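You operate a simulated robot arm through the tools that you are given. There is no shell and no other tool. Be economical: measure what you need, move in short steps, check, and stop when the job is done.

You are at the controls of a simulated two-armed robot. One attempt, no reset.

## Task
On the top of the road side table, fold the striped cloth in half.

The check looks at the end state, three seconds after you hand in, the way a careful person would. Anything else that was tipped, shoved, dropped, spilled or broken makes it a failure. Flat cloth is picked up by pressing the open fingertips on it (5 to 10 N) and closing them slowly along it; thin cloth reads only 2 to 8 mm in the jaws.

## Robot
Two 7-joint arms with two-finger parallel grippers on one trunk, on a base that drives. Base frame: it is fixed to the floor where the robot stands at the start and does not move with it; the origin is under the middle of the robot, x ahead of it, y to its left, z up; the surface under the hand at the start is at about z = 792. Lengths are in mm, angles in degrees, forces in N, time in s.
The left shoulder is at the start at [191, 171, 1069], the right one opposite. Places, roughly: top of the road side table [700, 0, 800]. Payload 4.4 kg a hand.
The tool frame of a hand sits at the grasp point between the pads (the TCP): z along the fingers, y along the line on which they close. The tips reach 23 mm beyond it. Largest opening 94 mm; finger width 38, thickness 10; the body of the gripper, 54 by 96 mm, starts 39 mm behind the TCP.
Orientation is that of the tool frame in the base frame, as [roll, pitch, yaw] about the fixed x, y, z axes, in that order (R = Rz(yaw) Ry(pitch) Rx(roll)). With the fingers straight down and closing along the base's y, the tool's x points along the base's -x, its y along +y and its z along -z.

## Interface
- The arms move only by the tool send_rows. It takes "left_rows", "right_rows" or both (then of equal length, played together; a hand with none holds still); each is a list of rows, each a list of 7 numbers: the shift along the tool's x, y, z in units of 30 mm (1.0 is 30 mm), then the turn, a rotation vector about the tool's x, y, z in units of 8 degrees (1.0 is 8 degrees), then the finger opening in mm, from 0 to 94. In form: [[x, y, z, rx, ry, rz, claw], ...]. A call has 1 to 12 rows; each row shifts and turns the commanded pose from where the row before left it, along the tool's axes as they then stand. A call with a number of a shift or a turn outside -1 to 1 is refused whole. Each row takes 0.2 s and may step no farther than 50 mm and 8.6 degrees from the row before; otherwise, or with a gripper value out of range, the whole call is refused. A pose out of reach is approached as far as the arm can. The call stops where the force on the tool passes 40 N (or 10 N more than at its start, if that is more) or the arm is blocked; 0.2 s more then pass. Each finger travels about 72 mm/s and halts on what it meets, pressing with about 43 N; the grip force reading is that of the motor and also rises with nothing between the fingers. The clock runs only during rows and for 0.2 s after the last one: add rows that do not move to give the fingers time. It gives the time, the measured TCP pose, the force on the tool (base axes), the opening and the grip force at its end, in the units of the frame above (readings bear some noise), with the torque about the TCP (base axes, N m) and any sound that the robot's microphone picked up.
- Cameras (640 x 400 px; columns grow to the right, rows downward): "scene" is now at [320.9, 2.7, 1183.3]; the picture's right is [0.02, -1.00, 0.00], its down [-0.71, -0.02, -0.71] and it looks along [0.71, 0.02, -0.71] (base axes); focal length 214 px, centre (320, 200). "left" rides on the left gripper at [86, -16, -74] in its tool frame; the picture's right is [0.18, 0.98, 0.00], its down [-0.58, 0.11, -0.81] and it looks along [-0.79, 0.15, 0.59] (tool axes); focal length 243 px, centre (320, 200). "right" rides on the right gripper at [86, 16, -75] in its tool frame; the picture's right is [-0.18, 0.98, 0.00], its down [-0.58, -0.11, -0.81] and it looks along [-0.79, -0.15, 0.59] (tool axes); focal length 243 px, centre (320, 200). There is no depth. A picture from a camera that has moved, and an enlarged one, comes with that camera's place and axes in the base frame and with its lens.
- capture(camera): a new picture of that camera. It takes no simulated time.
- lift_body(by): slides the trunk up (or, below 0, down) by that many mm; the arms and the scene camera ride with it, the base frame stays. It gives what a move gives, with no picture.
- roll_base(legs): drives the robot by 1 to 6 legs, each [ahead, left, turn to the left] in mm, mm and degrees, along the robot's own axes; the way and the turn of a leg run together, so that a leg with both is an arc; at most 1500 mm and 180 degrees a leg. The arms and the cameras ride along, it lands a little off, and it stops where it bumps. It gives what a move gives.
- turn_head(pan, tilt): turns the head with the scene camera to pan (to the left, within 80 degrees either way) and tilt (down, from -29 to 69), counted from straight ahead of the robot. It gives what a move gives.
- close_up(camera, box): a new picture of the part [left, top, right, bottom] of that camera's present view, enlarged. It takes no simulated time.
- close_job(): hands the job in; it is judged then, once.

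Go step by step. Nothing tells you exact positions but the pictures and the camera data: compare them with the known pose of the tool, close in by small moves and look again before you grip or let go. The budget is 120 turns and 108 pictures, counting those below and the enlarged ones. Unless the task says otherwise, let go and move clear before handing in, and close with one line.

The tools are called after "Call:" by a JSON object that holds its "name" and its "arguments". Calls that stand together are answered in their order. send_rows: Moves the arms, as the interface text tells. Its arguments: {"type":"object","properties":{"left_rows":{"type":"array"},"right_rows":{"type":"array"}},"required":[]} The other tools are called the same way: lift_body (by) slides the trunk up or down; roll_base (legs) drives the base; turn_head (pan, tilt) turns the head that bears the scene camera; capture (camera) takes a picture; close_up (camera, box) takes an enlarged picture of a part of a camera's view; close_job () hands the job in.

At the start:

```text
time_s: 0.0
left_eef_pos: [448.2, 97.6, 1022.3]
left_orientation: [-180.0, 0.0, 179.9]
left_force: [-0.1, -0.3, -0.8]
left_wrist_torque: [0.02, 0.02, 0.03]
left_grip_width: 94.2
left_grasp_force: 0.2
right_eef_pos: [494.6, -398.3, 1003.3]
right_orientation: [179.9, 0.1, -179.9]
right_force: [0.7, -0.5, -0.1]
right_wrist_torque: [0.02, -0.01, -0.01]
right_grip_width: 94.1
right_grasp_force: 0.1
trunk travel left (down, up): [-89.0, 299.0]
robot x, y, heading: [1.9, 0.5, -0.1]
head pan, tilt: [1.3, 45.0]
```

scene: 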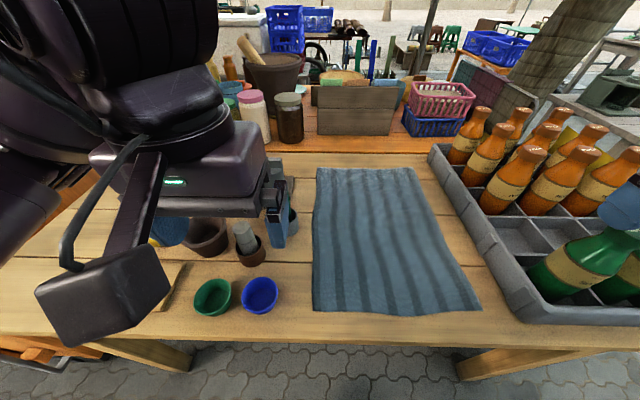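
right: 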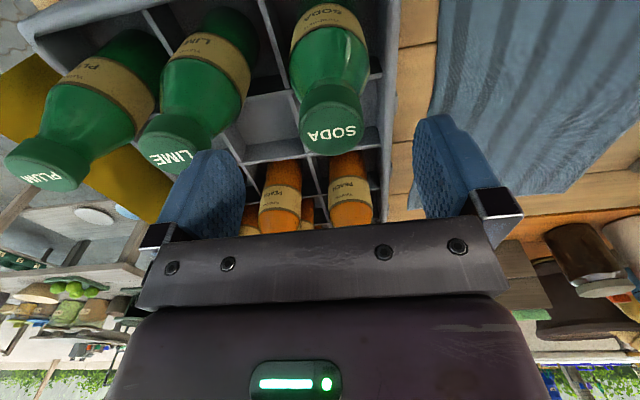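
left: 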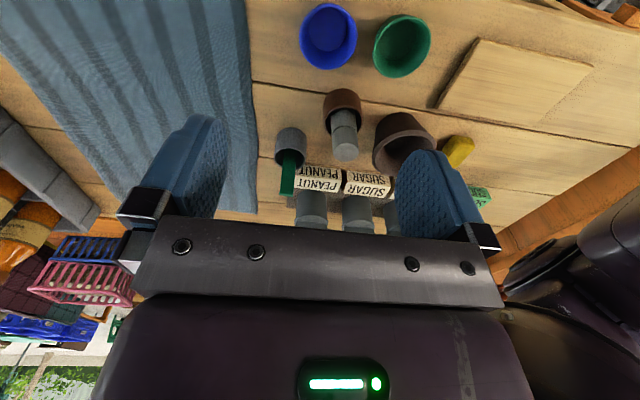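

The striped cloth lies flat, roughly x 440–850 and y −265…+25, with bowls to its left and a crate to its right. I'll back off slightly for near-edge reach and then measure again.

Call:
{"name": "roll_base", "arguments": {"legs": [[-60, 0, 0]]}}

Call:
{"name": "capture", "arguments": {"camera": "scene"}}

Call:
{"name": "capture", "arguments": {"camera": "left"}}

Call:
{"name": "capture", "arguments": {"camera": "right"}}

```text
time_s: 1.0
left_eef_pos: [386.0, 97.9, 1022.7]
left_orientation: [180.0, 0.0, -179.9]
left_force: [-0.6, 0.7, -1.0]
left_wrist_torque: [0.0, 0.0, 0.0]
left_grip_width: 94.0
left_grasp_force: 0.1
right_eef_pos: [432.3, -399.8, 1001.2]
right_orientation: [-179.9, 0.2, -179.9]
right_force: [-0.5, -0.8, 0.3]
right_wrist_torque: [0.0, 0.02, 0.01]
right_grip_width: 94.1
right_grasp_force: 0.1
trunk travel left (down, up): [-89.0, 299.0]
robot x, y, heading: [-62.1, 0.8, 0.1]
head pan, tilt: [1.3, 45.0]
```

```text
104 pictures are left
camera scene: at [258.5, 2.6, 1183.5], right [0.02, -1.0, 0.0], down [-0.71, -0.02, -0.71], along [0.71, 0.02, -0.71], focal length 214 px, centre (320, 200)
```

scene: 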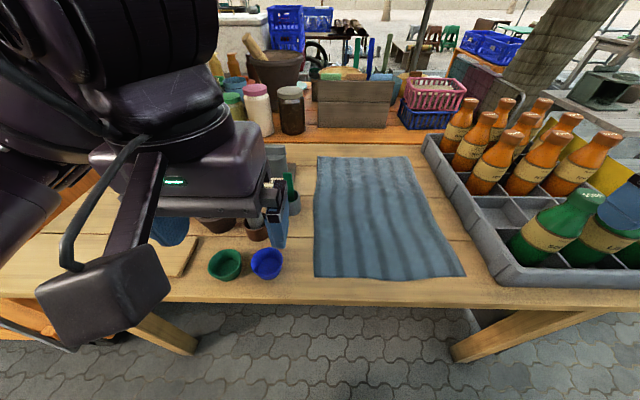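

```text
103 pictures are left
camera left: at [299.8, 81.1, 1096.6], right [-0.18, 0.98, 0.0], down [0.58, 0.11, 0.81], along [0.79, 0.15, -0.59], focal length 243 px, centre (320, 200)
```

left: 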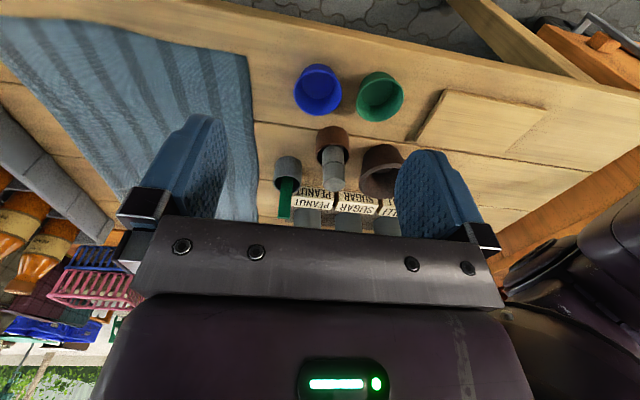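

```text
102 pictures are left
camera right: at [345.8, -383.5, 1075.7], right [0.18, 0.98, 0.0], down [0.58, -0.11, 0.81], along [0.79, -0.15, -0.59], focal length 243 px, centre (320, 200)
```

right: 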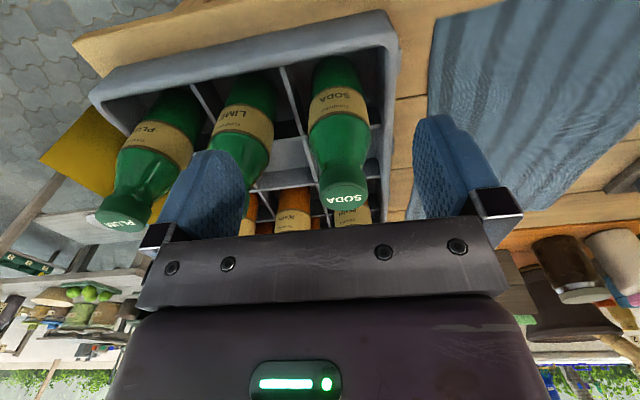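

Cloth corners: near-left (441, 19), near-right (449, −266), far-left (848, 29), far-right (847, −259). I'll bring both hands above the near corners with the jaws partly open.

Call:
{"name": "send_rows", "arguments": {"left_rows": [[-0.46, -0.72, 0, 0, 0, 0, 60], [-0.46, -0.72, 0, 0, 0, 0, 36], [-0.46, -0.72, 0, 0, 0, 0, 36], [-0.46, -0.72, 0, 0, 0, 0, 36], [-0.46, -0.72, 0, 0, 0, 0, 36], [0, 0, 0, 0, 0, 0, 36], [0, 0, 1, 0, 0, 0, 36], [0, 0, 1, 0, 0, 0, 36], [0, 0, 1, 0, 0, 0, 36], [0, 0, 1, 0, 0, 0, 36], [0, 0, 0.8, 0, 0, 0, 36], [0, 0, 0, 0, 0, 0, 36]], "right_rows": [[-0.1, 0.9, 0, 0, 0, 0, 60], [-0.15, 0.9, 0, 0, 0, 0, 36], [-0.15, 0.9, 0, 0, 0, 0, 36], [-0.15, 0.9, 0, 0, 0, 0, 36], [-0.15, 0.9, 0, 0, 0, 0, 36], [-0.16, 0.9, 0, 0, 0, 0, 36], [0, 0, 1, 0, 0, 0, 36], [0, 0, 1, 0, 0, 0, 36], [0, 0, 1, 0, 0, 0, 36], [0, 0, 0.7, 0, 0, 0, 36], [0, 0, 0.4, 0, 0, 0, 36], [0, 0, 0, 0, 0, 0, 36]]}}

Call:
{"name": "capture", "arguments": {"camera": "scene"}}

Call:
{"name": "capture", "arguments": {"camera": "left"}}

Call:
{"name": "capture", "arguments": {"camera": "right"}}

```text
time_s: 3.6
left_eef_pos: [458.1, -11.4, 876.2]
left_orientation: [-179.9, 0.1, -180.0]
left_force: [-0.3, 0.8, 0.5]
left_wrist_torque: [-0.01, 0.02, 0.03]
left_grip_width: 35.8
left_grasp_force: 0.0
right_eef_pos: [458.9, -237.7, 881.2]
right_orientation: [179.9, 0.1, -180.0]
right_force: [0.9, -0.3, 0.1]
right_wrist_torque: [0.02, 0.02, 0.03]
right_grip_width: 35.8
right_grasp_force: 0.0
trunk travel left (down, up): [-89.0, 299.0]
robot x, y, heading: [-59.9, 1.4, -0.1]
head pan, tilt: [1.3, 45.0]
```

```text
101 pictures are left
camera scene: at [258.8, 2.5, 1183.6], right [0.02, -1.0, 0.0], down [-0.71, -0.02, -0.71], along [0.71, 0.02, -0.71], focal length 214 px, centre (320, 200)
```

scene: 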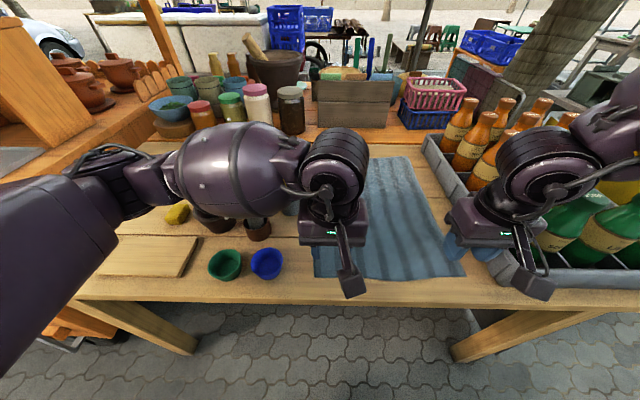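

```text
100 pictures are left
camera left: at [372.0, -27.3, 950.2], right [-0.18, 0.98, 0.0], down [0.58, 0.11, 0.81], along [0.79, 0.15, -0.59], focal length 243 px, centre (320, 200)
```

left: 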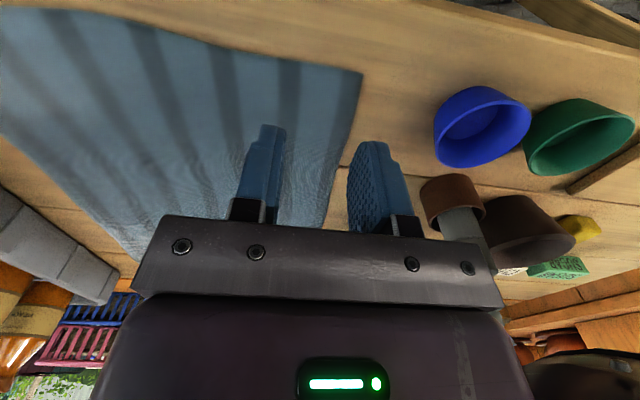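

```text
99 pictures are left
camera right: at [372.3, -221.9, 953.9], right [0.18, 0.98, 0.0], down [0.58, -0.11, 0.81], along [0.79, -0.15, -0.59], focal length 243 px, centre (320, 200)
```

right: 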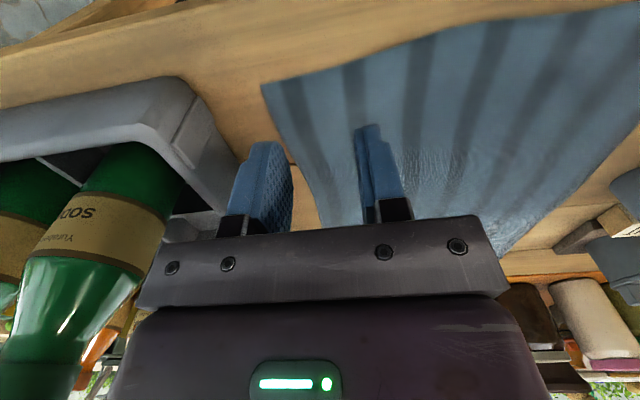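

The wrist views agree: corners at about (443, 14) and (449, −272). I'll lower both hands to just above the cloth, then press by small steps.

Call:
{"name": "send_rows", "arguments": {"left_rows": [[0, -0.17, 0.8, 0, 0, 0, 36], [0, 0, 0.7, 0, 0, 0, 36], [0, 0, 0.1, 0, 0, 0, 36], [0, 0, 0, 0, 0, 0, 36]], "right_rows": [[0, 0, 0.9, 0, 0, 0, 36], [0, 0, 0.8, 0, 0, 0, 36], [0, 0, 0.1, 0, 0, 0, 36], [0, 0, 0, 0, 0, 0, 36]]}}

Call:
{"name": "capture", "arguments": {"camera": "left"}}

Call:
{"name": "capture", "arguments": {"camera": "right"}}

```text
time_s: 4.6
left_eef_pos: [457.5, -18.6, 829.3]
left_orientation: [-180.0, 0.0, -180.0]
left_force: [0.2, 0.1, 0.3]
left_wrist_torque: [0.0, 0.02, 0.02]
left_grip_width: 36.0
left_grasp_force: 0.0
right_eef_pos: [459.0, -238.7, 824.8]
right_orientation: [-180.0, 0.1, 179.9]
right_force: [-0.6, -0.3, -0.5]
right_wrist_torque: [0.03, 0.02, 0.0]
right_grip_width: 35.9
right_grasp_force: 0.0
trunk travel left (down, up): [-89.0, 299.0]
robot x, y, heading: [-61.1, -0.6, -0.0]
head pan, tilt: [1.3, 45.0]
```

```text
98 pictures are left
camera left: at [370.9, -33.4, 903.3], right [-0.18, 0.98, 0.0], down [0.58, 0.11, 0.81], along [0.79, 0.15, -0.59], focal length 243 px, centre (320, 200)
```

left: 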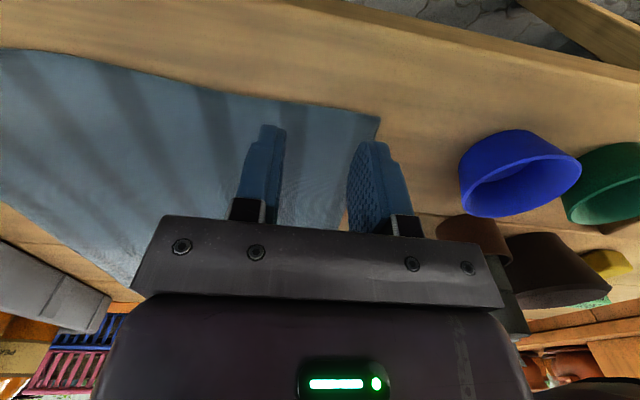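

```text
97 pictures are left
camera right: at [371.7, -222.1, 898.7], right [0.18, 0.98, 0.0], down [0.58, -0.11, 0.81], along [0.79, -0.15, -0.59], focal length 243 px, centre (320, 200)
```

right: 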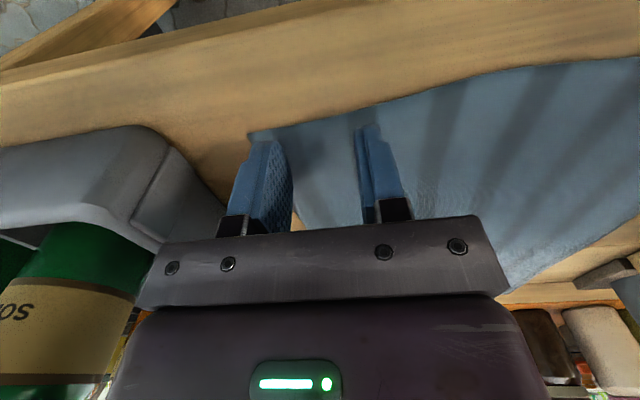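

Still a few mm above the cloth, edges within the finger width. I'll press down in small steps.

Call:
{"name": "send_rows", "arguments": {"left_rows": [[0, 0, 0.1, 0, 0, 0, 36], [0, 0, 0.06, 0, 0, 0, 36], [0, 0, 0, 0, 0, 0, 36]], "right_rows": [[0, 0, 0.05, 0, 0, 0, 36], [0, 0, 0.05, 0, 0, 0, 36], [0, 0, 0, 0, 0, 0, 36]]}}

```text
time_s: 5.4
left_eef_pos: [456.9, -17.3, 824.1]
left_orientation: [180.0, 0.0, 179.9]
left_force: [-0.4, 0.6, 0.2]
left_wrist_torque: [-0.02, -0.02, -0.01]
left_grip_width: 36.0
left_grasp_force: 0.1
right_eef_pos: [458.8, -238.8, 822.7]
right_orientation: [-180.0, -0.1, -180.0]
right_force: [-0.2, 0.1, 0.2]
right_wrist_torque: [0.0, -0.02, -0.01]
right_grip_width: 36.1
right_grasp_force: 0.1
trunk travel left (down, up): [-89.0, 299.0]
robot x, y, heading: [-65.3, -0.4, -0.1]
head pan, tilt: [1.3, 45.0]
```

Call:
{"name": "send_rows", "arguments": {"left_rows": [[0, 0, 0.07, 0, 0, 0, 36], [0, 0, 0.07, 0, 0, 0, 36], [0, 0, 0, 0, 0, 0, 36]], "right_rows": [[0, 0, 0.07, 0, 0, 0, 36], [0, 0, 0.04, 0, 0, 0, 36], [0, 0, 0, 0, 0, 0, 36]]}}

```text
time_s: 6.2
left_eef_pos: [457.1, -16.8, 821.7]
left_orientation: [-179.9, 0.0, -180.0]
left_force: [0.3, -0.7, -0.1]
left_wrist_torque: [0.03, 0.02, -0.02]
left_grip_width: 36.2
left_grasp_force: 0.0
right_eef_pos: [458.4, -237.9, 819.7]
right_orientation: [180.0, 0.0, -179.9]
right_force: [-0.1, -0.1, -0.2]
right_wrist_torque: [0.01, 0.03, 0.0]
right_grip_width: 36.0
right_grasp_force: 0.1
trunk travel left (down, up): [-89.0, 299.0]
robot x, y, heading: [-59.9, -0.3, -0.1]
head pan, tilt: [1.3, 45.0]
```

Still no contact; going on in small steps.

Call:
{"name": "send_rows", "arguments": {"left_rows": [[0, 0, 0.08, 0, 0, 0, 36], [0, 0, 0.07, 0, 0, 0, 36], [0, 0, 0, 0, 0, 0, 36]], "right_rows": [[0, 0, 0.05, 0, 0, 0, 36], [0, 0, 0.04, 0, 0, 0, 36], [0, 0, 0, 0, 0, 0, 36]]}}

```text
time_s: 7.0
left_eef_pos: [455.5, -16.3, 817.4]
left_orientation: [-180.0, -0.1, -179.9]
left_force: [-0.3, -0.5, -0.4]
left_wrist_torque: [0.0, -0.02, 0.01]
left_grip_width: 36.1
left_grasp_force: 0.1
right_eef_pos: [459.5, -237.4, 817.1]
right_orientation: [179.9, 0.1, 180.0]
right_force: [0.3, 0.4, -1.1]
right_wrist_torque: [-0.01, 0.0, 0.02]
right_grip_width: 35.9
right_grasp_force: 0.0
trunk travel left (down, up): [-89.0, 299.0]
robot x, y, heading: [-58.3, 0.7, 0.2]
head pan, tilt: [1.3, 45.0]
```

Call:
{"name": "send_rows", "arguments": {"left_rows": [[0, 0, 0.05, 0, 0, 0, 36], [0, 0, 0.05, 0, 0, 0, 36], [0, 0, 0, 0, 0, 0, 36]], "right_rows": [[0, 0, 0.05, 0, 0, 0, 36], [0, 0, 0.04, 0, 0, 0, 36], [0, 0, 0, 0, 0, 0, 36]]}}

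```text
time_s: 7.8
left_eef_pos: [455.2, -16.6, 814.6]
left_orientation: [180.0, -0.1, -180.0]
left_force: [0.0, -0.1, -0.6]
left_wrist_torque: [-0.02, -0.01, 0.03]
left_grip_width: 36.1
left_grasp_force: 0.0
right_eef_pos: [458.9, -236.6, 813.7]
right_orientation: [180.0, 0.1, -180.0]
right_force: [-0.2, -1.2, -0.8]
right_wrist_torque: [-0.02, 0.01, -0.04]
right_grip_width: 36.1
right_grasp_force: 0.1
trunk travel left (down, up): [-89.0, 299.0]
robot x, y, heading: [-65.0, -0.3, -0.1]
head pan, tilt: [1.3, 45.0]
```

Call:
{"name": "send_rows", "arguments": {"left_rows": [[0, 0, 0.04, 0, 0, 0, 36], [0, 0, 0.03, 0, 0, 0, 36], [0, 0, 0, 0, 0, 0, 36]], "right_rows": [[0, 0, 0.04, 0, 0, 0, 36], [0, 0, 0.03, 0, 0, 0, 36], [0, 0, 0, 0, 0, 0, 36]]}}

Call:
{"name": "capture", "arguments": {"camera": "right"}}

```text
time_s: 8.6
left_eef_pos: [454.5, -17.9, 813.5]
left_orientation: [180.0, 0.1, -179.9]
left_force: [-0.4, 0.3, -0.4]
left_wrist_torque: [0.0, -0.01, 0.01]
left_grip_width: 36.0
left_grasp_force: 0.0
right_eef_pos: [458.3, -238.2, 811.6]
right_orientation: [180.0, 0.1, 180.0]
right_force: [-0.2, 0.8, -0.6]
right_wrist_torque: [0.03, -0.02, -0.02]
right_grip_width: 35.7
right_grasp_force: 0.0
trunk travel left (down, up): [-89.0, 299.0]
robot x, y, heading: [-61.2, 2.8, -0.1]
head pan, tilt: [1.3, 45.0]
```

```text
96 pictures are left
camera right: at [371.3, -221.7, 884.6], right [0.18, 0.98, 0.0], down [0.58, -0.11, 0.81], along [0.79, -0.15, -0.59], focal length 243 px, centre (320, 200)
```

right: 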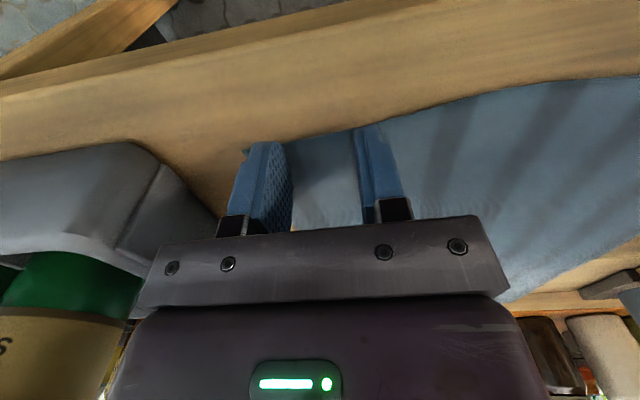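

Call:
{"name": "send_rows", "arguments": {"left_rows": [[0, 0, 0.05, 0, 0, 0, 36], [0, 0, 0.05, 0, 0, 0, 36], [0, 0, 0, 0, 0, 0, 36]], "right_rows": [[0, 0, 0.04, 0, 0, 0, 36], [0, 0, 0.03, 0, 0, 0, 36], [0, 0, 0, 0, 0, 0, 36]]}}

```text
time_s: 9.4
left_eef_pos: [456.8, -17.5, 809.7]
left_orientation: [-180.0, -0.1, 179.9]
left_force: [1.3, 0.2, 0.3]
left_wrist_torque: [0.02, 0.02, -0.01]
left_grip_width: 36.2
left_grasp_force: 0.0
right_eef_pos: [458.9, -237.0, 809.4]
right_orientation: [180.0, 0.1, 180.0]
right_force: [-1.1, 0.6, -1.0]
right_wrist_torque: [0.01, -0.02, 0.01]
right_grip_width: 36.2
right_grasp_force: 0.1
trunk travel left (down, up): [-89.0, 299.0]
robot x, y, heading: [-62.1, -2.7, -0.0]
head pan, tilt: [1.3, 45.0]
```

Call:
{"name": "send_rows", "arguments": {"left_rows": [[0, 0, 0.05, 0, 0, 0, 36], [0, 0, 0.04, 0, 0, 0, 36], [0, 0, 0, 0, 0, 0, 36]], "right_rows": [[0, 0, 0.05, 0, 0, 0, 36], [0, 0, 0.04, 0, 0, 0, 36], [0, 0, 0, 0, 0, 0, 36]]}}

Call:
{"name": "capture", "arguments": {"camera": "left"}}

```text
time_s: 10.2
left_eef_pos: [455.1, -17.7, 807.3]
left_orientation: [-180.0, 0.0, -180.0]
left_force: [0.0, -0.7, -0.8]
left_wrist_torque: [0.01, 0.01, 0.0]
left_grip_width: 35.9
left_grasp_force: 0.2
right_eef_pos: [459.5, -236.9, 806.0]
right_orientation: [-180.0, 0.1, -180.0]
right_force: [-0.7, -0.3, -0.3]
right_wrist_torque: [0.01, -0.01, 0.02]
right_grip_width: 36.1
right_grasp_force: 0.1
trunk travel left (down, up): [-89.0, 299.0]
robot x, y, heading: [-64.3, 0.8, 0.0]
head pan, tilt: [1.3, 45.0]
```

```text
95 pictures are left
camera left: at [369.5, -33.1, 880.6], right [-0.18, 0.98, 0.0], down [0.58, 0.11, 0.81], along [0.79, 0.15, -0.59], focal length 243 px, centre (320, 200)
```

left: 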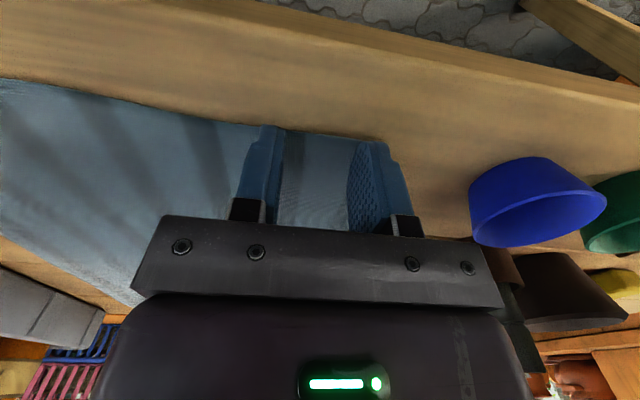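

Call:
{"name": "send_rows", "arguments": {"left_rows": [[0, 0, 0.06, 0, 0, 0, 36], [0, 0, 0.05, 0, 0, 0, 36], [0, 0, 0, 0, 0, 0, 36]], "right_rows": [[0, 0, 0.05, 0, 0, 0, 36], [0, 0, 0.04, 0, 0, 0, 36], [0, 0, 0, 0, 0, 0, 36]]}}

```text
time_s: 11.0
left_eef_pos: [456.7, -16.7, 805.1]
left_orientation: [-179.9, 0.2, 180.0]
left_force: [1.2, 0.4, 16.1]
left_wrist_torque: [0.04, -0.11, 0.0]
left_grip_width: 36.1
left_grasp_force: 0.1
right_eef_pos: [458.6, -236.0, 805.3]
right_orientation: [-180.0, 0.1, 180.0]
right_force: [0.7, 0.0, 2.8]
right_wrist_torque: [-0.01, -0.08, 0.0]
right_grip_width: 35.8
right_grasp_force: 0.2
trunk travel left (down, up): [-89.0, 299.0]
robot x, y, heading: [-61.3, 0.1, -0.3]
head pan, tilt: [1.3, 45.0]
```

Contact on both: left 16 N (a bit much), right 3 N. I'll trim both and close slowly.

Call:
{"name": "send_rows", "arguments": {"left_rows": [[0, 0, -0.02, 0, 0, 0, 36], [0, 0, 0, 0, 0, 0, 36]], "right_rows": [[0, 0, 0.02, 0, 0, 0, 36], [0, 0, 0, 0, 0, 0, 36]]}}

```text
time_s: 11.6
left_eef_pos: [456.2, -17.5, 805.1]
left_orientation: [180.0, 0.2, -180.0]
left_force: [4.4, -0.1, 12.9]
left_wrist_torque: [-0.03, -0.19, -0.02]
left_grip_width: 36.0
left_grasp_force: 0.1
right_eef_pos: [458.4, -236.3, 803.5]
right_orientation: [179.9, 0.3, 180.0]
right_force: [2.6, -2.4, 15.3]
right_wrist_torque: [-0.08, -0.21, -0.05]
right_grip_width: 35.8
right_grasp_force: 0.0
trunk travel left (down, up): [-89.0, 299.0]
robot x, y, heading: [-60.4, 3.3, 0.2]
head pan, tilt: [1.3, 45.0]
```

Call:
{"name": "send_rows", "arguments": {"left_rows": [[0, 0, -0.02, 0, 0, 0, 36], [0, 0, 0, 0, 0, 0, 33], [0, 0, 0, 0, 0, 0, 30], [0, 0, 0, 0, 0, 0, 27], [0, 0, 0, 0, 0, 0, 24], [0, 0, 0, 0, 0, 0, 21]], "right_rows": [[0, 0, -0.02, 0, 0, 0, 36], [0, 0, 0, 0, 0, 0, 33], [0, 0, 0, 0, 0, 0, 30], [0, 0, 0, 0, 0, 0, 27], [0, 0, 0, 0, 0, 0, 24], [0, 0, 0, 0, 0, 0, 21]]}}

Call:
{"name": "capture", "arguments": {"camera": "left"}}

Call:
{"name": "capture", "arguments": {"camera": "right"}}

```text
time_s: 13.0
left_eef_pos: [454.6, -17.6, 804.8]
left_orientation: [180.0, 0.1, 180.0]
left_force: [-0.8, 0.8, 8.2]
left_wrist_torque: [-0.02, -0.07, -0.02]
left_grip_width: 20.6
left_grasp_force: 0.1
right_eef_pos: [456.8, -236.6, 804.2]
right_orientation: [179.9, 0.1, -179.9]
right_force: [-0.9, -0.6, 10.5]
right_wrist_torque: [-0.04, -0.12, -0.01]
right_grip_width: 21.1
right_grasp_force: 0.1
trunk travel left (down, up): [-89.0, 299.0]
robot x, y, heading: [-61.7, -2.4, 0.1]
head pan, tilt: [1.3, 45.0]
```

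```text
94 pictures are left
camera left: at [368.4, -32.3, 878.3], right [-0.18, 0.98, 0.0], down [0.58, 0.11, 0.81], along [0.79, 0.15, -0.59], focal length 243 px, centre (320, 200)
```

left: 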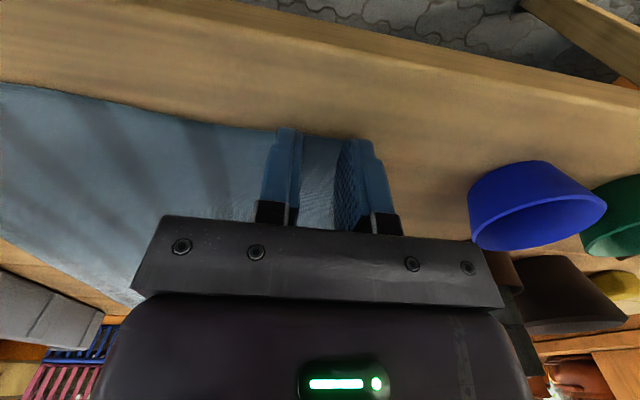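

```text
93 pictures are left
camera right: at [371.1, -221.5, 877.7], right [0.18, 0.98, 0.0], down [0.58, -0.11, 0.81], along [0.79, -0.15, -0.59], focal length 243 px, centre (320, 200)
```

right: 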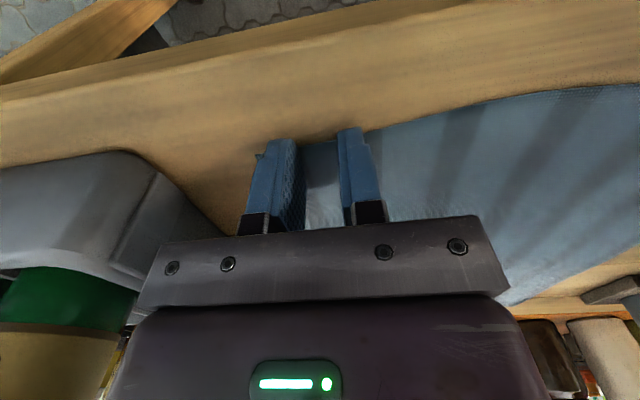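

Pressure is about right and cloth is bunching up between the fingertips. I'll finish closing slowly.

Call:
{"name": "send_rows", "arguments": {"left_rows": [[0, 0, 0, 0, 0, 0, 18], [0, 0, 0, 0, 0, 0, 15], [0, 0, 0, 0, 0, 0, 12], [0, 0, 0, 0, 0, 0, 9], [0, 0, 0, 0, 0, 0, 6], [0, 0, 0, 0, 0, 0, 3], [0, 0, 0, 0, 0, 0, 0], [0, 0, 0, 0, 0, 0, 0], [0, 0, 0, 0, 0, 0, 0]], "right_rows": [[0, 0, 0, 0, 0, 0, 18], [0, 0, 0, 0, 0, 0, 15], [0, 0, 0, 0, 0, 0, 12], [0, 0, 0, 0, 0, 0, 9], [0, 0, 0, 0, 0, 0, 6], [0, 0, 0, 0, 0, 0, 3], [0, 0, 0, 0, 0, 0, 0], [0, 0, 0, 0, 0, 0, 0], [0, 0, 0, 0, 0, 0, 0]]}}

Call:
{"name": "capture", "arguments": {"camera": "left"}}

Call:
{"name": "capture", "arguments": {"camera": "right"}}

```text
time_s: 15.0
left_eef_pos: [455.1, -16.8, 804.8]
left_orientation: [-180.0, 0.0, -179.9]
left_force: [0.1, 2.2, 10.0]
left_wrist_torque: [0.05, -0.07, 0.03]
left_grip_width: 0.0
left_grasp_force: 42.5
right_eef_pos: [457.7, -237.8, 804.6]
right_orientation: [-180.0, 0.1, 180.0]
right_force: [-0.1, 0.9, 8.7]
right_wrist_torque: [0.04, -0.09, 0.02]
right_grip_width: 0.1
right_grasp_force: 42.5
trunk travel left (down, up): [-89.0, 299.0]
robot x, y, heading: [-61.6, -2.9, -0.1]
head pan, tilt: [1.3, 45.0]
```

```text
92 pictures are left
camera left: at [368.8, -32.1, 878.3], right [-0.18, 0.98, 0.0], down [0.58, 0.11, 0.81], along [0.79, 0.15, -0.59], focal length 243 px, centre (320, 200)
```

left: 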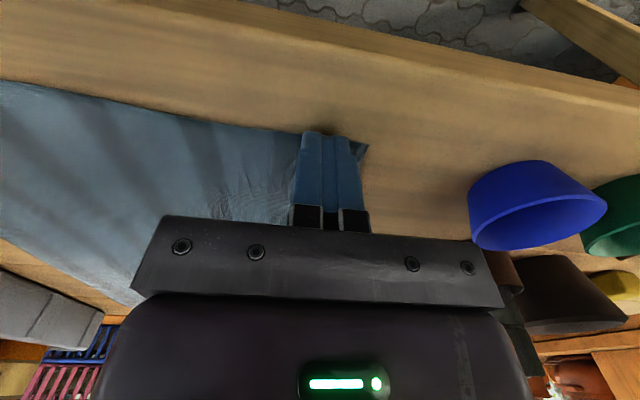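

```text
91 pictures are left
camera right: at [371.5, -221.3, 877.7], right [0.18, 0.98, 0.0], down [0.58, -0.11, 0.81], along [0.79, -0.15, -0.59], focal length 243 px, centre (320, 200)
```

right: 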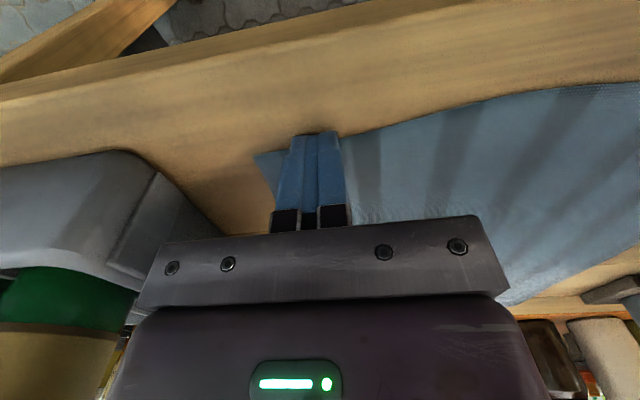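

Both jaws read about 0 mm, so likely nothing is pinched. I'll lift a little and look.

Call:
{"name": "send_rows", "arguments": {"left_rows": [[0, 0, -0.3, 0, 0, 0, 0], [0, 0, -0.3, 0, 0, 0, 0], [0, 0, 0, 0, 0, 0, 0]], "right_rows": [[0, 0, -0.3, 0, 0, 0, 0], [0, 0, -0.3, 0, 0, 0, 0], [0, 0, 0, 0, 0, 0, 0]]}}

Call:
{"name": "capture", "arguments": {"camera": "left"}}

Call:
{"name": "capture", "arguments": {"camera": "right"}}

```text
time_s: 15.8
left_eef_pos: [454.6, -17.5, 822.8]
left_orientation: [-179.9, 0.0, 179.9]
left_force: [0.5, 0.4, 0.6]
left_wrist_torque: [-0.02, 0.02, -0.04]
left_grip_width: 0.0
left_grasp_force: 41.7
right_eef_pos: [456.7, -237.2, 822.1]
right_orientation: [-179.9, 0.2, 179.9]
right_force: [-1.1, -0.2, 0.1]
right_wrist_torque: [0.0, 0.0, 0.04]
right_grip_width: 0.0
right_grasp_force: 42.1
trunk travel left (down, up): [-89.0, 299.0]
robot x, y, heading: [-62.5, 1.3, 0.4]
head pan, tilt: [1.3, 45.0]
```

```text
90 pictures are left
camera left: at [369.3, -32.9, 894.9], right [-0.18, 0.98, 0.0], down [0.58, 0.11, 0.81], along [0.79, 0.15, -0.59], focal length 243 px, centre (320, 200)
```

left: 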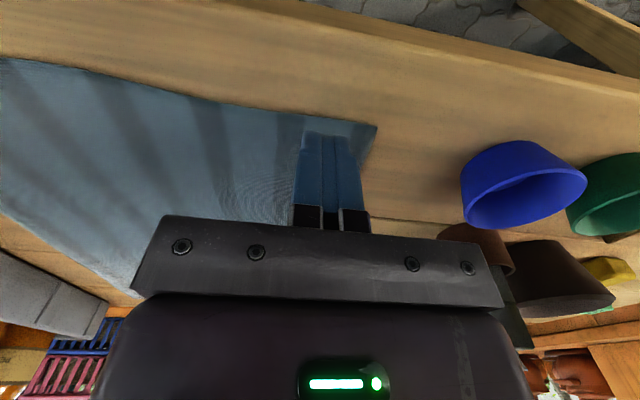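

```text
89 pictures are left
camera right: at [371.5, -220.4, 894.8], right [0.18, 0.98, 0.0], down [0.58, -0.11, 0.81], along [0.79, -0.15, -0.59], focal length 243 px, centre (320, 200)
```

right: 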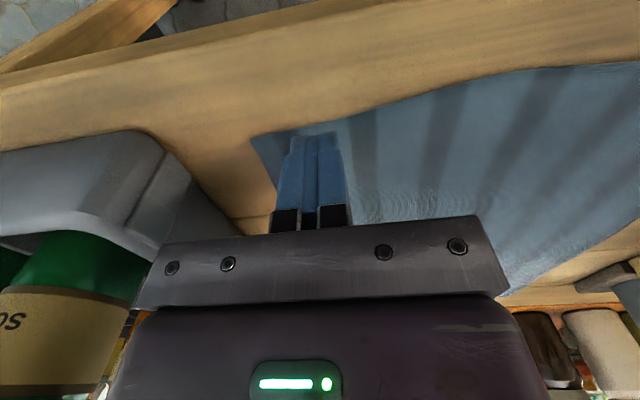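

The cloth slipped out on both sides. I'll retry a bit farther in on the cloth, with a wider start opening and slower closing.

Call:
{"name": "send_rows", "arguments": {"left_rows": [[-0.1, -0.3, 0, 0, 0, 0, 30], [-0.1, -0.3, 0, 0, 0, 0, 60], [0, 0, 0.25, 0, 0, 0, 60], [0, 0, 0.2, 0, 0, 0, 60], [0, 0, 0, 0, 0, 0, 60]], "right_rows": [[-0.1, 0.3, 0, 0, 0, 0, 30], [-0.1, 0.3, 0, 0, 0, 0, 60], [0, 0, 0.25, 0, 0, 0, 60], [0, 0, 0.2, 0, 0, 0, 60], [0, 0, 0, 0, 0, 0, 60]]}}

```text
time_s: 17.0
left_eef_pos: [462.5, -35.4, 810.0]
left_orientation: [180.0, -0.1, -180.0]
left_force: [0.5, -0.5, 0.0]
left_wrist_torque: [0.03, 0.02, -0.02]
left_grip_width: 59.8
left_grasp_force: 0.0
right_eef_pos: [465.1, -220.3, 808.8]
right_orientation: [180.0, 0.1, 180.0]
right_force: [0.8, -0.1, -0.9]
right_wrist_torque: [0.0, -0.01, -0.01]
right_grip_width: 59.8
right_grasp_force: 0.1
trunk travel left (down, up): [-89.0, 299.0]
robot x, y, heading: [-55.2, -1.0, 0.3]
head pan, tilt: [1.3, 45.0]
```

Call:
{"name": "send_rows", "arguments": {"left_rows": [[0, 0, 0.07, 0, 0, 0, 60], [0, 0, 0.06, 0, 0, 0, 60], [0, 0, 0.02, 0, 0, 0, 60], [0, 0, 0, 0, 0, 0, 60]], "right_rows": [[0, 0, 0.07, 0, 0, 0, 60], [0, 0, 0.05, 0, 0, 0, 60], [0, 0, 0.02, 0, 0, 0, 60], [0, 0, 0, 0, 0, 0, 60]]}}

```text
time_s: 18.0
left_eef_pos: [461.3, -35.0, 804.8]
left_orientation: [180.0, 0.1, -180.0]
left_force: [0.3, -0.8, 5.2]
left_wrist_torque: [0.01, -0.04, -0.02]
left_grip_width: 60.0
left_grasp_force: 0.0
right_eef_pos: [465.4, -219.4, 805.8]
right_orientation: [179.9, 0.2, -179.9]
right_force: [-0.1, 0.6, -0.2]
right_wrist_torque: [-0.01, 0.03, 0.0]
right_grip_width: 59.9
right_grasp_force: 0.1
trunk travel left (down, up): [-89.0, 299.0]
robot x, y, heading: [-61.5, 0.7, 0.2]
head pan, tilt: [1.3, 45.0]
```

Call:
{"name": "send_rows", "arguments": {"left_rows": [[0, 0, 0.005, 0, 0, 0, 60], [0, 0, 0, 0, 0, 0, 60], [0, 0, 0, 0, 0, 0, 60]], "right_rows": [[0, 0, 0.03, 0, 0, 0, 60], [0, 0, 0.02, 0, 0, 0, 60], [0, 0, 0, 0, 0, 0, 60]]}}

```text
time_s: 18.8
left_eef_pos: [462.2, -35.7, 806.3]
left_orientation: [-180.0, 0.2, -180.0]
left_force: [0.2, -0.5, -0.2]
left_wrist_torque: [0.01, 0.02, 0.0]
left_grip_width: 60.1
left_grasp_force: 0.3
right_eef_pos: [466.8, -218.0, 804.7]
right_orientation: [-180.0, 0.3, -180.0]
right_force: [1.6, -3.1, 17.9]
right_wrist_torque: [-0.08, -0.02, -0.02]
right_grip_width: 60.0
right_grasp_force: 0.0
trunk travel left (down, up): [-89.0, 299.0]
robot x, y, heading: [-63.2, -0.2, 0.2]
head pan, tilt: [1.3, 45.0]
```

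Call:
{"name": "send_rows", "arguments": {"left_rows": [[0, 0, 0.03, 0, 0, 0, 60], [0, 0, 0, 0, 0, 0, 60], [0, 0, 0, 0, 0, 0, 60]], "right_rows": [[0, 0, -0.02, 0, 0, 0, 60], [0, 0, 0, 0, 0, 0, 60], [0, 0, 0, 0, 0, 0, 60]]}}

```text
time_s: 19.6
left_eef_pos: [461.7, -35.1, 804.4]
left_orientation: [-180.0, 0.1, -179.9]
left_force: [0.1, -0.7, 3.1]
left_wrist_torque: [0.0, 0.01, -0.04]
left_grip_width: 59.7
left_grasp_force: 0.1
right_eef_pos: [464.9, -218.5, 805.0]
right_orientation: [-180.0, 0.1, 180.0]
right_force: [4.8, -0.9, 15.0]
right_wrist_torque: [-0.07, -0.1, 0.02]
right_grip_width: 60.1
right_grasp_force: 0.6
trunk travel left (down, up): [-89.0, 299.0]
robot x, y, heading: [-59.0, -0.0, 0.1]
head pan, tilt: [1.3, 45.0]
```

Call:
{"name": "send_rows", "arguments": {"left_rows": [[0, 0, 0.02, 0, 0, 0, 60], [0, 0, 0, 0, 0, 0, 57], [0, 0, 0, 0, 0, 0, 54], [0, 0, 0, 0, 0, 0, 51], [0, 0, 0, 0, 0, 0, 48], [0, 0, 0, 0, 0, 0, 46], [0, 0, 0, 0, 0, 0, 44], [0, 0, 0, 0, 0, 0, 42], [0, 0, 0, 0, 0, 0, 40]], "right_rows": [[0, 0, -0.02, 0, 0, 0, 60], [0, 0, 0, 0, 0, 0, 57], [0, 0, 0, 0, 0, 0, 54], [0, 0, 0, 0, 0, 0, 51], [0, 0, 0, 0, 0, 0, 48], [0, 0, 0, 0, 0, 0, 46], [0, 0, 0, 0, 0, 0, 44], [0, 0, 0, 0, 0, 0, 42], [0, 0, 0, 0, 0, 0, 40]]}}

Call:
{"name": "capture", "arguments": {"camera": "left"}}

Call:
{"name": "capture", "arguments": {"camera": "right"}}

```text
time_s: 21.6
left_eef_pos: [461.7, -34.9, 803.6]
left_orientation: [180.0, 0.1, -180.0]
left_force: [0.8, 0.4, 17.6]
left_wrist_torque: [0.03, -0.12, -0.01]
left_grip_width: 38.8
left_grasp_force: 0.1
right_eef_pos: [464.4, -218.2, 805.3]
right_orientation: [-179.9, 0.1, -179.9]
right_force: [-0.4, -0.1, 3.0]
right_wrist_torque: [-0.01, -0.01, 0.0]
right_grip_width: 39.8
right_grasp_force: 0.1
trunk travel left (down, up): [-89.0, 299.0]
robot x, y, heading: [-61.5, -2.1, 0.2]
head pan, tilt: [1.3, 45.0]
```

```text
88 pictures are left
camera left: at [374.6, -50.2, 878.2], right [-0.18, 0.98, 0.0], down [0.58, 0.11, 0.81], along [0.79, 0.15, -0.59], focal length 243 px, centre (320, 200)
```

left: 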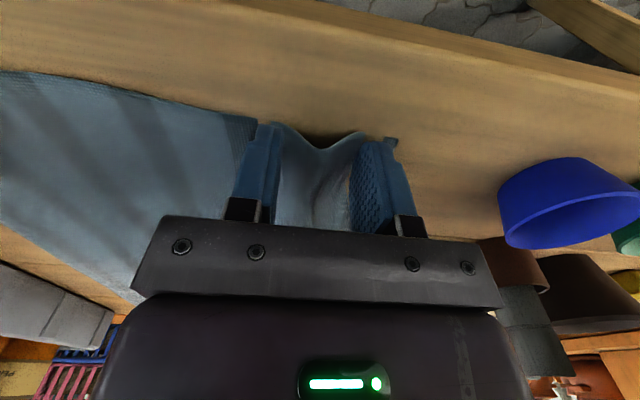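

```text
87 pictures are left
camera right: at [378.0, -203.1, 877.9], right [0.18, 0.98, 0.0], down [0.58, -0.11, 0.81], along [0.79, -0.15, -0.59], focal length 243 px, centre (320, 200)
```

right: 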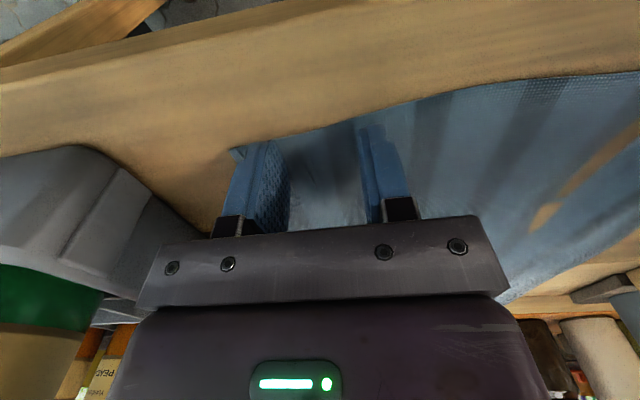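

The left cloth is buckling up nicely at ~15 N. I'll finish the left pinch first while the right stays still.

Call:
{"name": "send_rows", "arguments": {"left_rows": [[0, 0, 0, 0, 0, 0, 36], [0, 0, 0, 0, 0, 0, 32], [0, 0, 0, 0, 0, 0, 28], [0, 0, 0, 0, 0, 0, 24], [0, 0, 0, 0, 0, 0, 20], [0, 0, 0, 0, 0, 0, 16], [0, 0, 0, 0, 0, 0, 12], [0, 0, 0, 0, 0, 0, 8], [0, 0, 0, 0, 0, 0, 4], [0, 0, 0, 0, 0, 0, 0], [0, 0, 0, 0, 0, 0, 0], [0, 0, 0, 0, 0, 0, 0]]}}

Call:
{"name": "capture", "arguments": {"camera": "left"}}

```text
time_s: 24.2
left_eef_pos: [462.7, -34.3, 803.6]
left_orientation: [179.9, 0.1, 180.0]
left_force: [-0.4, -4.4, 20.4]
left_wrist_torque: [-0.07, -0.13, -0.03]
left_grip_width: 2.7
left_grasp_force: 42.3
right_eef_pos: [464.4, -220.5, 804.9]
right_orientation: [180.0, 0.1, -179.9]
right_force: [-1.2, 1.3, 2.6]
right_wrist_torque: [0.05, -0.04, 0.0]
right_grip_width: 39.5
right_grasp_force: 0.1
trunk travel left (down, up): [-89.0, 299.0]
robot x, y, heading: [-61.2, 1.0, -0.2]
head pan, tilt: [1.3, 45.0]
```

```text
86 pictures are left
camera left: at [374.5, -50.4, 878.1], right [-0.18, 0.98, 0.0], down [0.58, 0.11, 0.81], along [0.79, 0.15, -0.59], focal length 243 px, centre (320, 200)
```

left: 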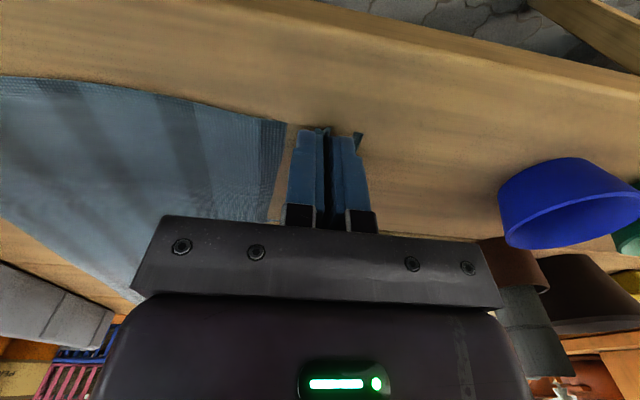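

The left has cloth (2.7 mm). Now the right: reopen to 60 and press to ~15 N before closing.

Call:
{"name": "send_rows", "arguments": {"right_rows": [[0, 0.1, -0.15, 0, 0, 0, 40], [0, 0, 0, 0, 0, 0, 60], [0, 0, 0, 0, 0, 0, 60], [0, 0, 0.1, 0, 0, 0, 60], [0, 0, 0.05, 0, 0, 0, 60], [0, 0, 0.03, 0, 0, 0, 60], [0, 0, 0, 0, 0, 0, 60]]}}

```text
time_s: 25.8
left_eef_pos: [461.9, -36.0, 805.3]
left_orientation: [180.0, 0.1, 180.0]
left_force: [0.3, -4.1, 18.7]
left_wrist_torque: [-0.09, -0.11, -0.04]
left_grip_width: 2.5
left_grasp_force: 43.2
right_eef_pos: [463.7, -216.6, 804.7]
right_orientation: [-180.0, 0.1, -179.9]
right_force: [-1.0, 1.6, 6.7]
right_wrist_torque: [0.06, 0.03, 0.0]
right_grip_width: 60.4
right_grasp_force: 0.2
trunk travel left (down, up): [-89.0, 299.0]
robot x, y, heading: [-63.5, 2.1, 0.2]
head pan, tilt: [1.3, 45.0]
```

Call:
{"name": "send_rows", "arguments": {"right_rows": [[0, 0, 0.03, 0, 0, 0, 60], [0, 0, 0, 0, 0, 0, 57], [0, 0, 0, 0, 0, 0, 54], [0, 0, 0, 0, 0, 0, 51], [0, 0, 0, 0, 0, 0, 48], [0, 0, 0, 0, 0, 0, 45], [0, 0, 0, 0, 0, 0, 42]]}}

Call:
{"name": "capture", "arguments": {"camera": "right"}}

```text
time_s: 27.5
left_eef_pos: [461.3, -34.7, 804.3]
left_orientation: [-179.9, 0.1, 180.0]
left_force: [1.0, 0.2, 7.5]
left_wrist_torque: [0.0, -0.06, 0.03]
left_grip_width: 2.4
left_grasp_force: 42.7
right_eef_pos: [466.1, -215.4, 806.0]
right_orientation: [179.7, 0.3, -179.9]
right_force: [-3.5, 1.3, 23.1]
right_wrist_torque: [-0.03, 0.15, -0.06]
right_grip_width: 42.7
right_grasp_force: 0.6
trunk travel left (down, up): [-89.0, 299.0]
robot x, y, heading: [-63.4, -0.0, -0.1]
head pan, tilt: [1.3, 45.0]
stopped in row 7 (right hand): the force on the tool passed its limit at 40 N (the readings are from after the stop); the commanded pose is now the measured one
```

```text
85 pictures are left
camera right: at [378.0, -199.3, 877.3], right [0.18, 0.98, 0.0], down [0.58, -0.11, 0.81], along [0.8, -0.15, -0.59], focal length 243 px, centre (320, 200)
```

right: 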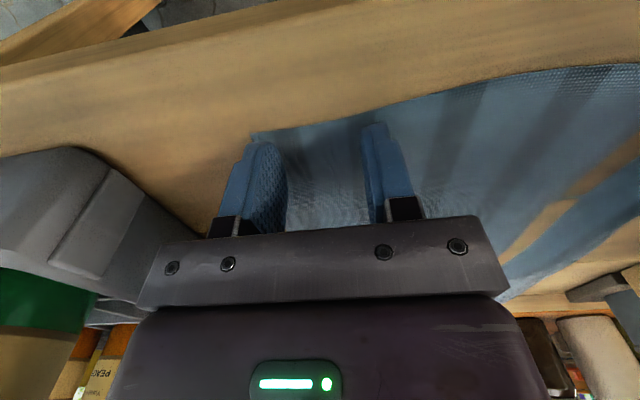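

Call:
{"name": "send_rows", "arguments": {"right_rows": [[0, 0, -0.02, 0, 0, 0, 42], [0, 0, 0, 0, 0, 0, 39], [0, 0, 0, 0, 0, 0, 36], [0, 0, 0, 0, 0, 0, 33], [0, 0, 0, 0, 0, 0, 30], [0, 0, 0, 0, 0, 0, 27]]}}

Call:
{"name": "capture", "arguments": {"camera": "right"}}

Call:
{"name": "capture", "arguments": {"camera": "scene"}}

```text
time_s: 28.9
left_eef_pos: [461.4, -34.7, 805.3]
left_orientation: [-180.0, 0.1, -180.0]
left_force: [-0.5, -3.1, 13.5]
left_wrist_torque: [-0.03, -0.04, 0.02]
left_grip_width: 2.5
left_grasp_force: 42.5
right_eef_pos: [464.7, -215.8, 805.2]
right_orientation: [179.9, 0.3, 179.9]
right_force: [1.5, -0.5, 17.9]
right_wrist_torque: [0.03, 0.0, 0.02]
right_grip_width: 25.1
right_grasp_force: 0.2
trunk travel left (down, up): [-89.0, 299.0]
robot x, y, heading: [-58.9, -0.0, -0.2]
head pan, tilt: [1.3, 45.0]
```

```text
84 pictures are left
camera right: at [378.2, -199.9, 877.4], right [0.18, 0.98, 0.0], down [0.58, -0.11, 0.81], along [0.8, -0.15, -0.59], focal length 243 px, centre (320, 200)
```

right: 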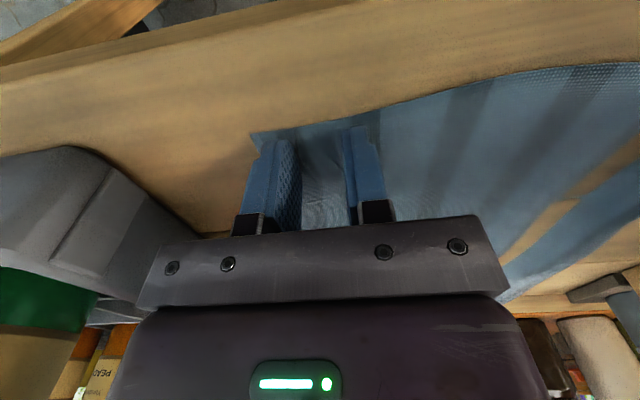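

```text
83 pictures are left
camera scene: at [257.4, 2.8, 1184.0], right [0.02, -1.0, 0.0], down [-0.71, -0.02, -0.71], along [0.71, 0.02, -0.71], focal length 214 px, centre (320, 200)
```

scene: 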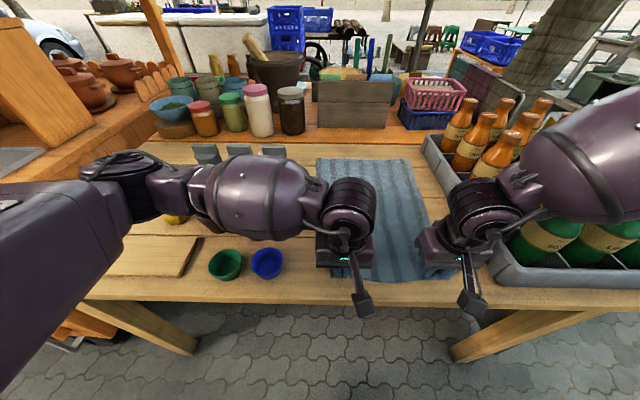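

Call:
{"name": "send_rows", "arguments": {"right_rows": [[0, 0, 0.01, 0, 0, 0, 24], [0, 0, 0, 0, 0, 0, 20], [0, 0, 0, 0, 0, 0, 16], [0, 0, 0, 0, 0, 0, 12], [0, 0, 0, 0, 0, 0, 8], [0, 0, 0, 0, 0, 0, 4], [0, 0, 0, 0, 0, 0, 0], [0, 0, 0, 0, 0, 0, 0], [0, 0, 0, 0, 0, 0, 0]]}}

Call:
{"name": "capture", "arguments": {"camera": "right"}}

```text
time_s: 30.9
left_eef_pos: [460.6, -33.7, 805.1]
left_orientation: [-179.9, 0.2, -180.0]
left_force: [1.3, -1.2, 8.7]
left_wrist_torque: [0.02, -0.08, -0.03]
left_grip_width: 2.6
left_grasp_force: 43.6
right_eef_pos: [464.6, -216.3, 804.6]
right_orientation: [179.9, 0.3, 179.9]
right_force: [1.1, -4.0, 27.4]
right_wrist_torque: [-0.16, 0.03, -0.02]
right_grip_width: 0.0
right_grasp_force: 42.2
trunk travel left (down, up): [-89.0, 299.0]
robot x, y, heading: [-56.0, -2.7, -0.1]
head pan, tilt: [1.3, 45.0]
```

```text
82 pictures are left
camera right: at [378.1, -200.2, 877.3], right [0.18, 0.98, 0.0], down [0.58, -0.11, 0.81], along [0.8, -0.15, -0.59], focal length 243 px, centre (320, 200)
```

right: 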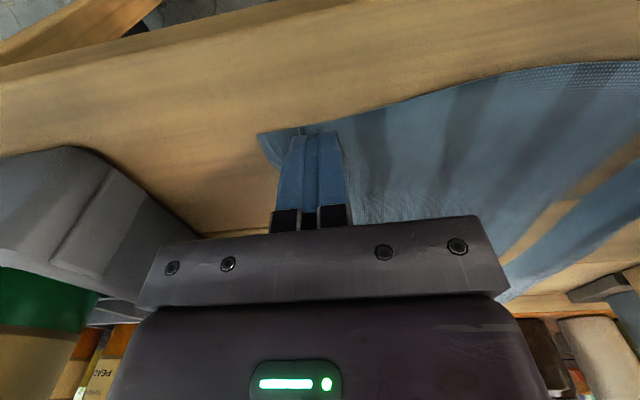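

The right slipped again; its cloth corner is now at about (448, −243). I'll retry farther in, with a wider opening so the cloth buckles more easily.

Call:
{"name": "send_rows", "arguments": {"right_rows": [[-0.1, 0.1, -0.4, 0, 0, 0, 10], [-0.1, 0.2, 0, 0, 0, 0, 35], [0, 0.2, 0, 0, 0, 0, 60], [0, 0, 0, 0, 0, 0, 70], [0, 0, 0.2, 0, 0, 0, 70], [0, 0, 0.1, 0, 0, 0, 70], [0, 0, 0, 0, 0, 0, 70]]}}

Call:
{"name": "capture", "arguments": {"camera": "right"}}

```text
time_s: 32.5
left_eef_pos: [460.3, -33.6, 805.4]
left_orientation: [180.0, 0.1, -179.9]
left_force: [-2.7, 1.6, 24.5]
left_wrist_torque: [0.04, -0.07, -0.01]
left_grip_width: 2.5
left_grasp_force: 43.2
right_eef_pos: [472.7, -201.5, 805.1]
right_orientation: [179.9, 0.3, 180.0]
right_force: [-1.1, -0.9, -0.5]
right_wrist_torque: [-0.03, -0.01, 0.0]
right_grip_width: 69.9
right_grasp_force: 0.1
trunk travel left (down, up): [-89.0, 299.0]
robot x, y, heading: [-61.3, 0.2, -0.0]
head pan, tilt: [1.3, 45.0]
```

```text
81 pictures are left
camera right: at [385.1, -185.5, 878.7], right [0.18, 0.98, 0.0], down [0.58, -0.11, 0.81], along [0.8, -0.15, -0.59], focal length 243 px, centre (320, 200)
```

right: 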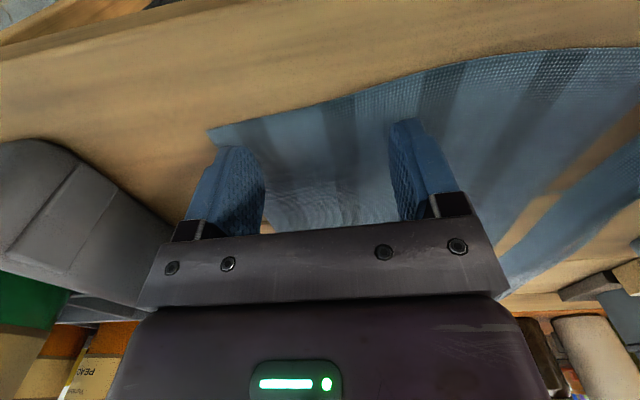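

Call:
{"name": "send_rows", "arguments": {"right_rows": [[0, 0, 0.03, 0, 0, 0, 70], [0, 0, 0.02, 0, 0, 0, 70], [0, 0, 0, 0, 0, 0, 70]]}}

```text
time_s: 33.3
left_eef_pos: [460.9, -33.9, 803.8]
left_orientation: [-180.0, 0.1, 180.0]
left_force: [-4.3, 0.5, 25.7]
left_wrist_torque: [0.05, -0.07, 0.02]
left_grip_width: 2.6
left_grasp_force: 43.3
right_eef_pos: [471.8, -201.0, 804.9]
right_orientation: [179.8, 0.3, -179.8]
right_force: [0.6, -0.4, 0.3]
right_wrist_torque: [0.0, -0.01, -0.03]
right_grip_width: 69.8
right_grasp_force: 0.1
trunk travel left (down, up): [-89.0, 299.0]
robot x, y, heading: [-60.2, -1.0, 0.0]
head pan, tilt: [1.3, 45.0]
```

Call:
{"name": "send_rows", "arguments": {"left_rows": [[0, 0, -0.05, 0, 0, 0, 0], [0, 0, 0, 0, 0, 0, 0], [0, 0, 0, 0, 0, 0, 0], [0, 0, 0, 0, 0, 0, 0]], "right_rows": [[0, 0, 0.03, 0, 0, 0, 70], [0, 0, 0.03, 0, 0, 0, 70], [0, 0, 0, 0, 0, 0, 70], [0, 0, 0, 0, 0, 0, 70]]}}

```text
time_s: 34.3
left_eef_pos: [462.4, -33.5, 805.1]
left_orientation: [179.9, 0.1, 179.9]
left_force: [0.6, 0.3, -0.3]
left_wrist_torque: [-0.03, 0.02, -0.01]
left_grip_width: 2.7
left_grasp_force: 43.1
right_eef_pos: [471.2, -200.1, 805.0]
right_orientation: [179.9, 0.4, -179.9]
right_force: [-1.6, -3.0, 21.4]
right_wrist_torque: [-0.25, 0.2, -0.04]
right_grip_width: 69.9
right_grasp_force: 0.1
trunk travel left (down, up): [-89.0, 299.0]
robot x, y, heading: [-64.1, 1.2, -0.0]
head pan, tilt: [1.3, 45.0]
```

Call:
{"name": "send_rows", "arguments": {"right_rows": [[0, 0, -0.01, 0, 0, 0, 67], [0, 0, 0, 0, 0, 0, 64], [0, 0, 0, 0, 0, 0, 61], [0, 0, 0, 0, 0, 0, 58], [0, 0, 0, 0, 0, 0, 55], [0, 0, 0, 0, 0, 0, 52], [0, 0, 0, 0, 0, 0, 49], [0, 0, 0, 0, 0, 0, 46]]}}

Call:
{"name": "capture", "arguments": {"camera": "right"}}

```text
time_s: 36.1
left_eef_pos: [461.4, -34.0, 806.6]
left_orientation: [180.0, 0.0, 179.9]
left_force: [-0.4, -2.6, 1.0]
left_wrist_torque: [-0.08, 0.01, 0.03]
left_grip_width: 2.8
left_grasp_force: 43.2
right_eef_pos: [471.8, -201.9, 803.8]
right_orientation: [179.9, 0.1, -179.9]
right_force: [0.9, 2.5, 18.3]
right_wrist_torque: [0.02, 0.1, -0.02]
right_grip_width: 45.3
right_grasp_force: 0.1
trunk travel left (down, up): [-89.0, 299.0]
robot x, y, heading: [-61.0, 3.7, 0.3]
head pan, tilt: [1.3, 45.0]
```

```text
80 pictures are left
camera right: at [384.7, -185.2, 877.5], right [0.18, 0.98, 0.0], down [0.58, -0.11, 0.81], along [0.8, -0.15, -0.59], focal length 243 px, centre (320, 200)
```

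right: 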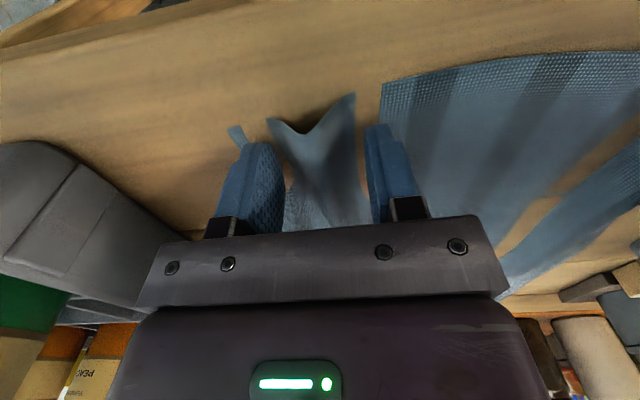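

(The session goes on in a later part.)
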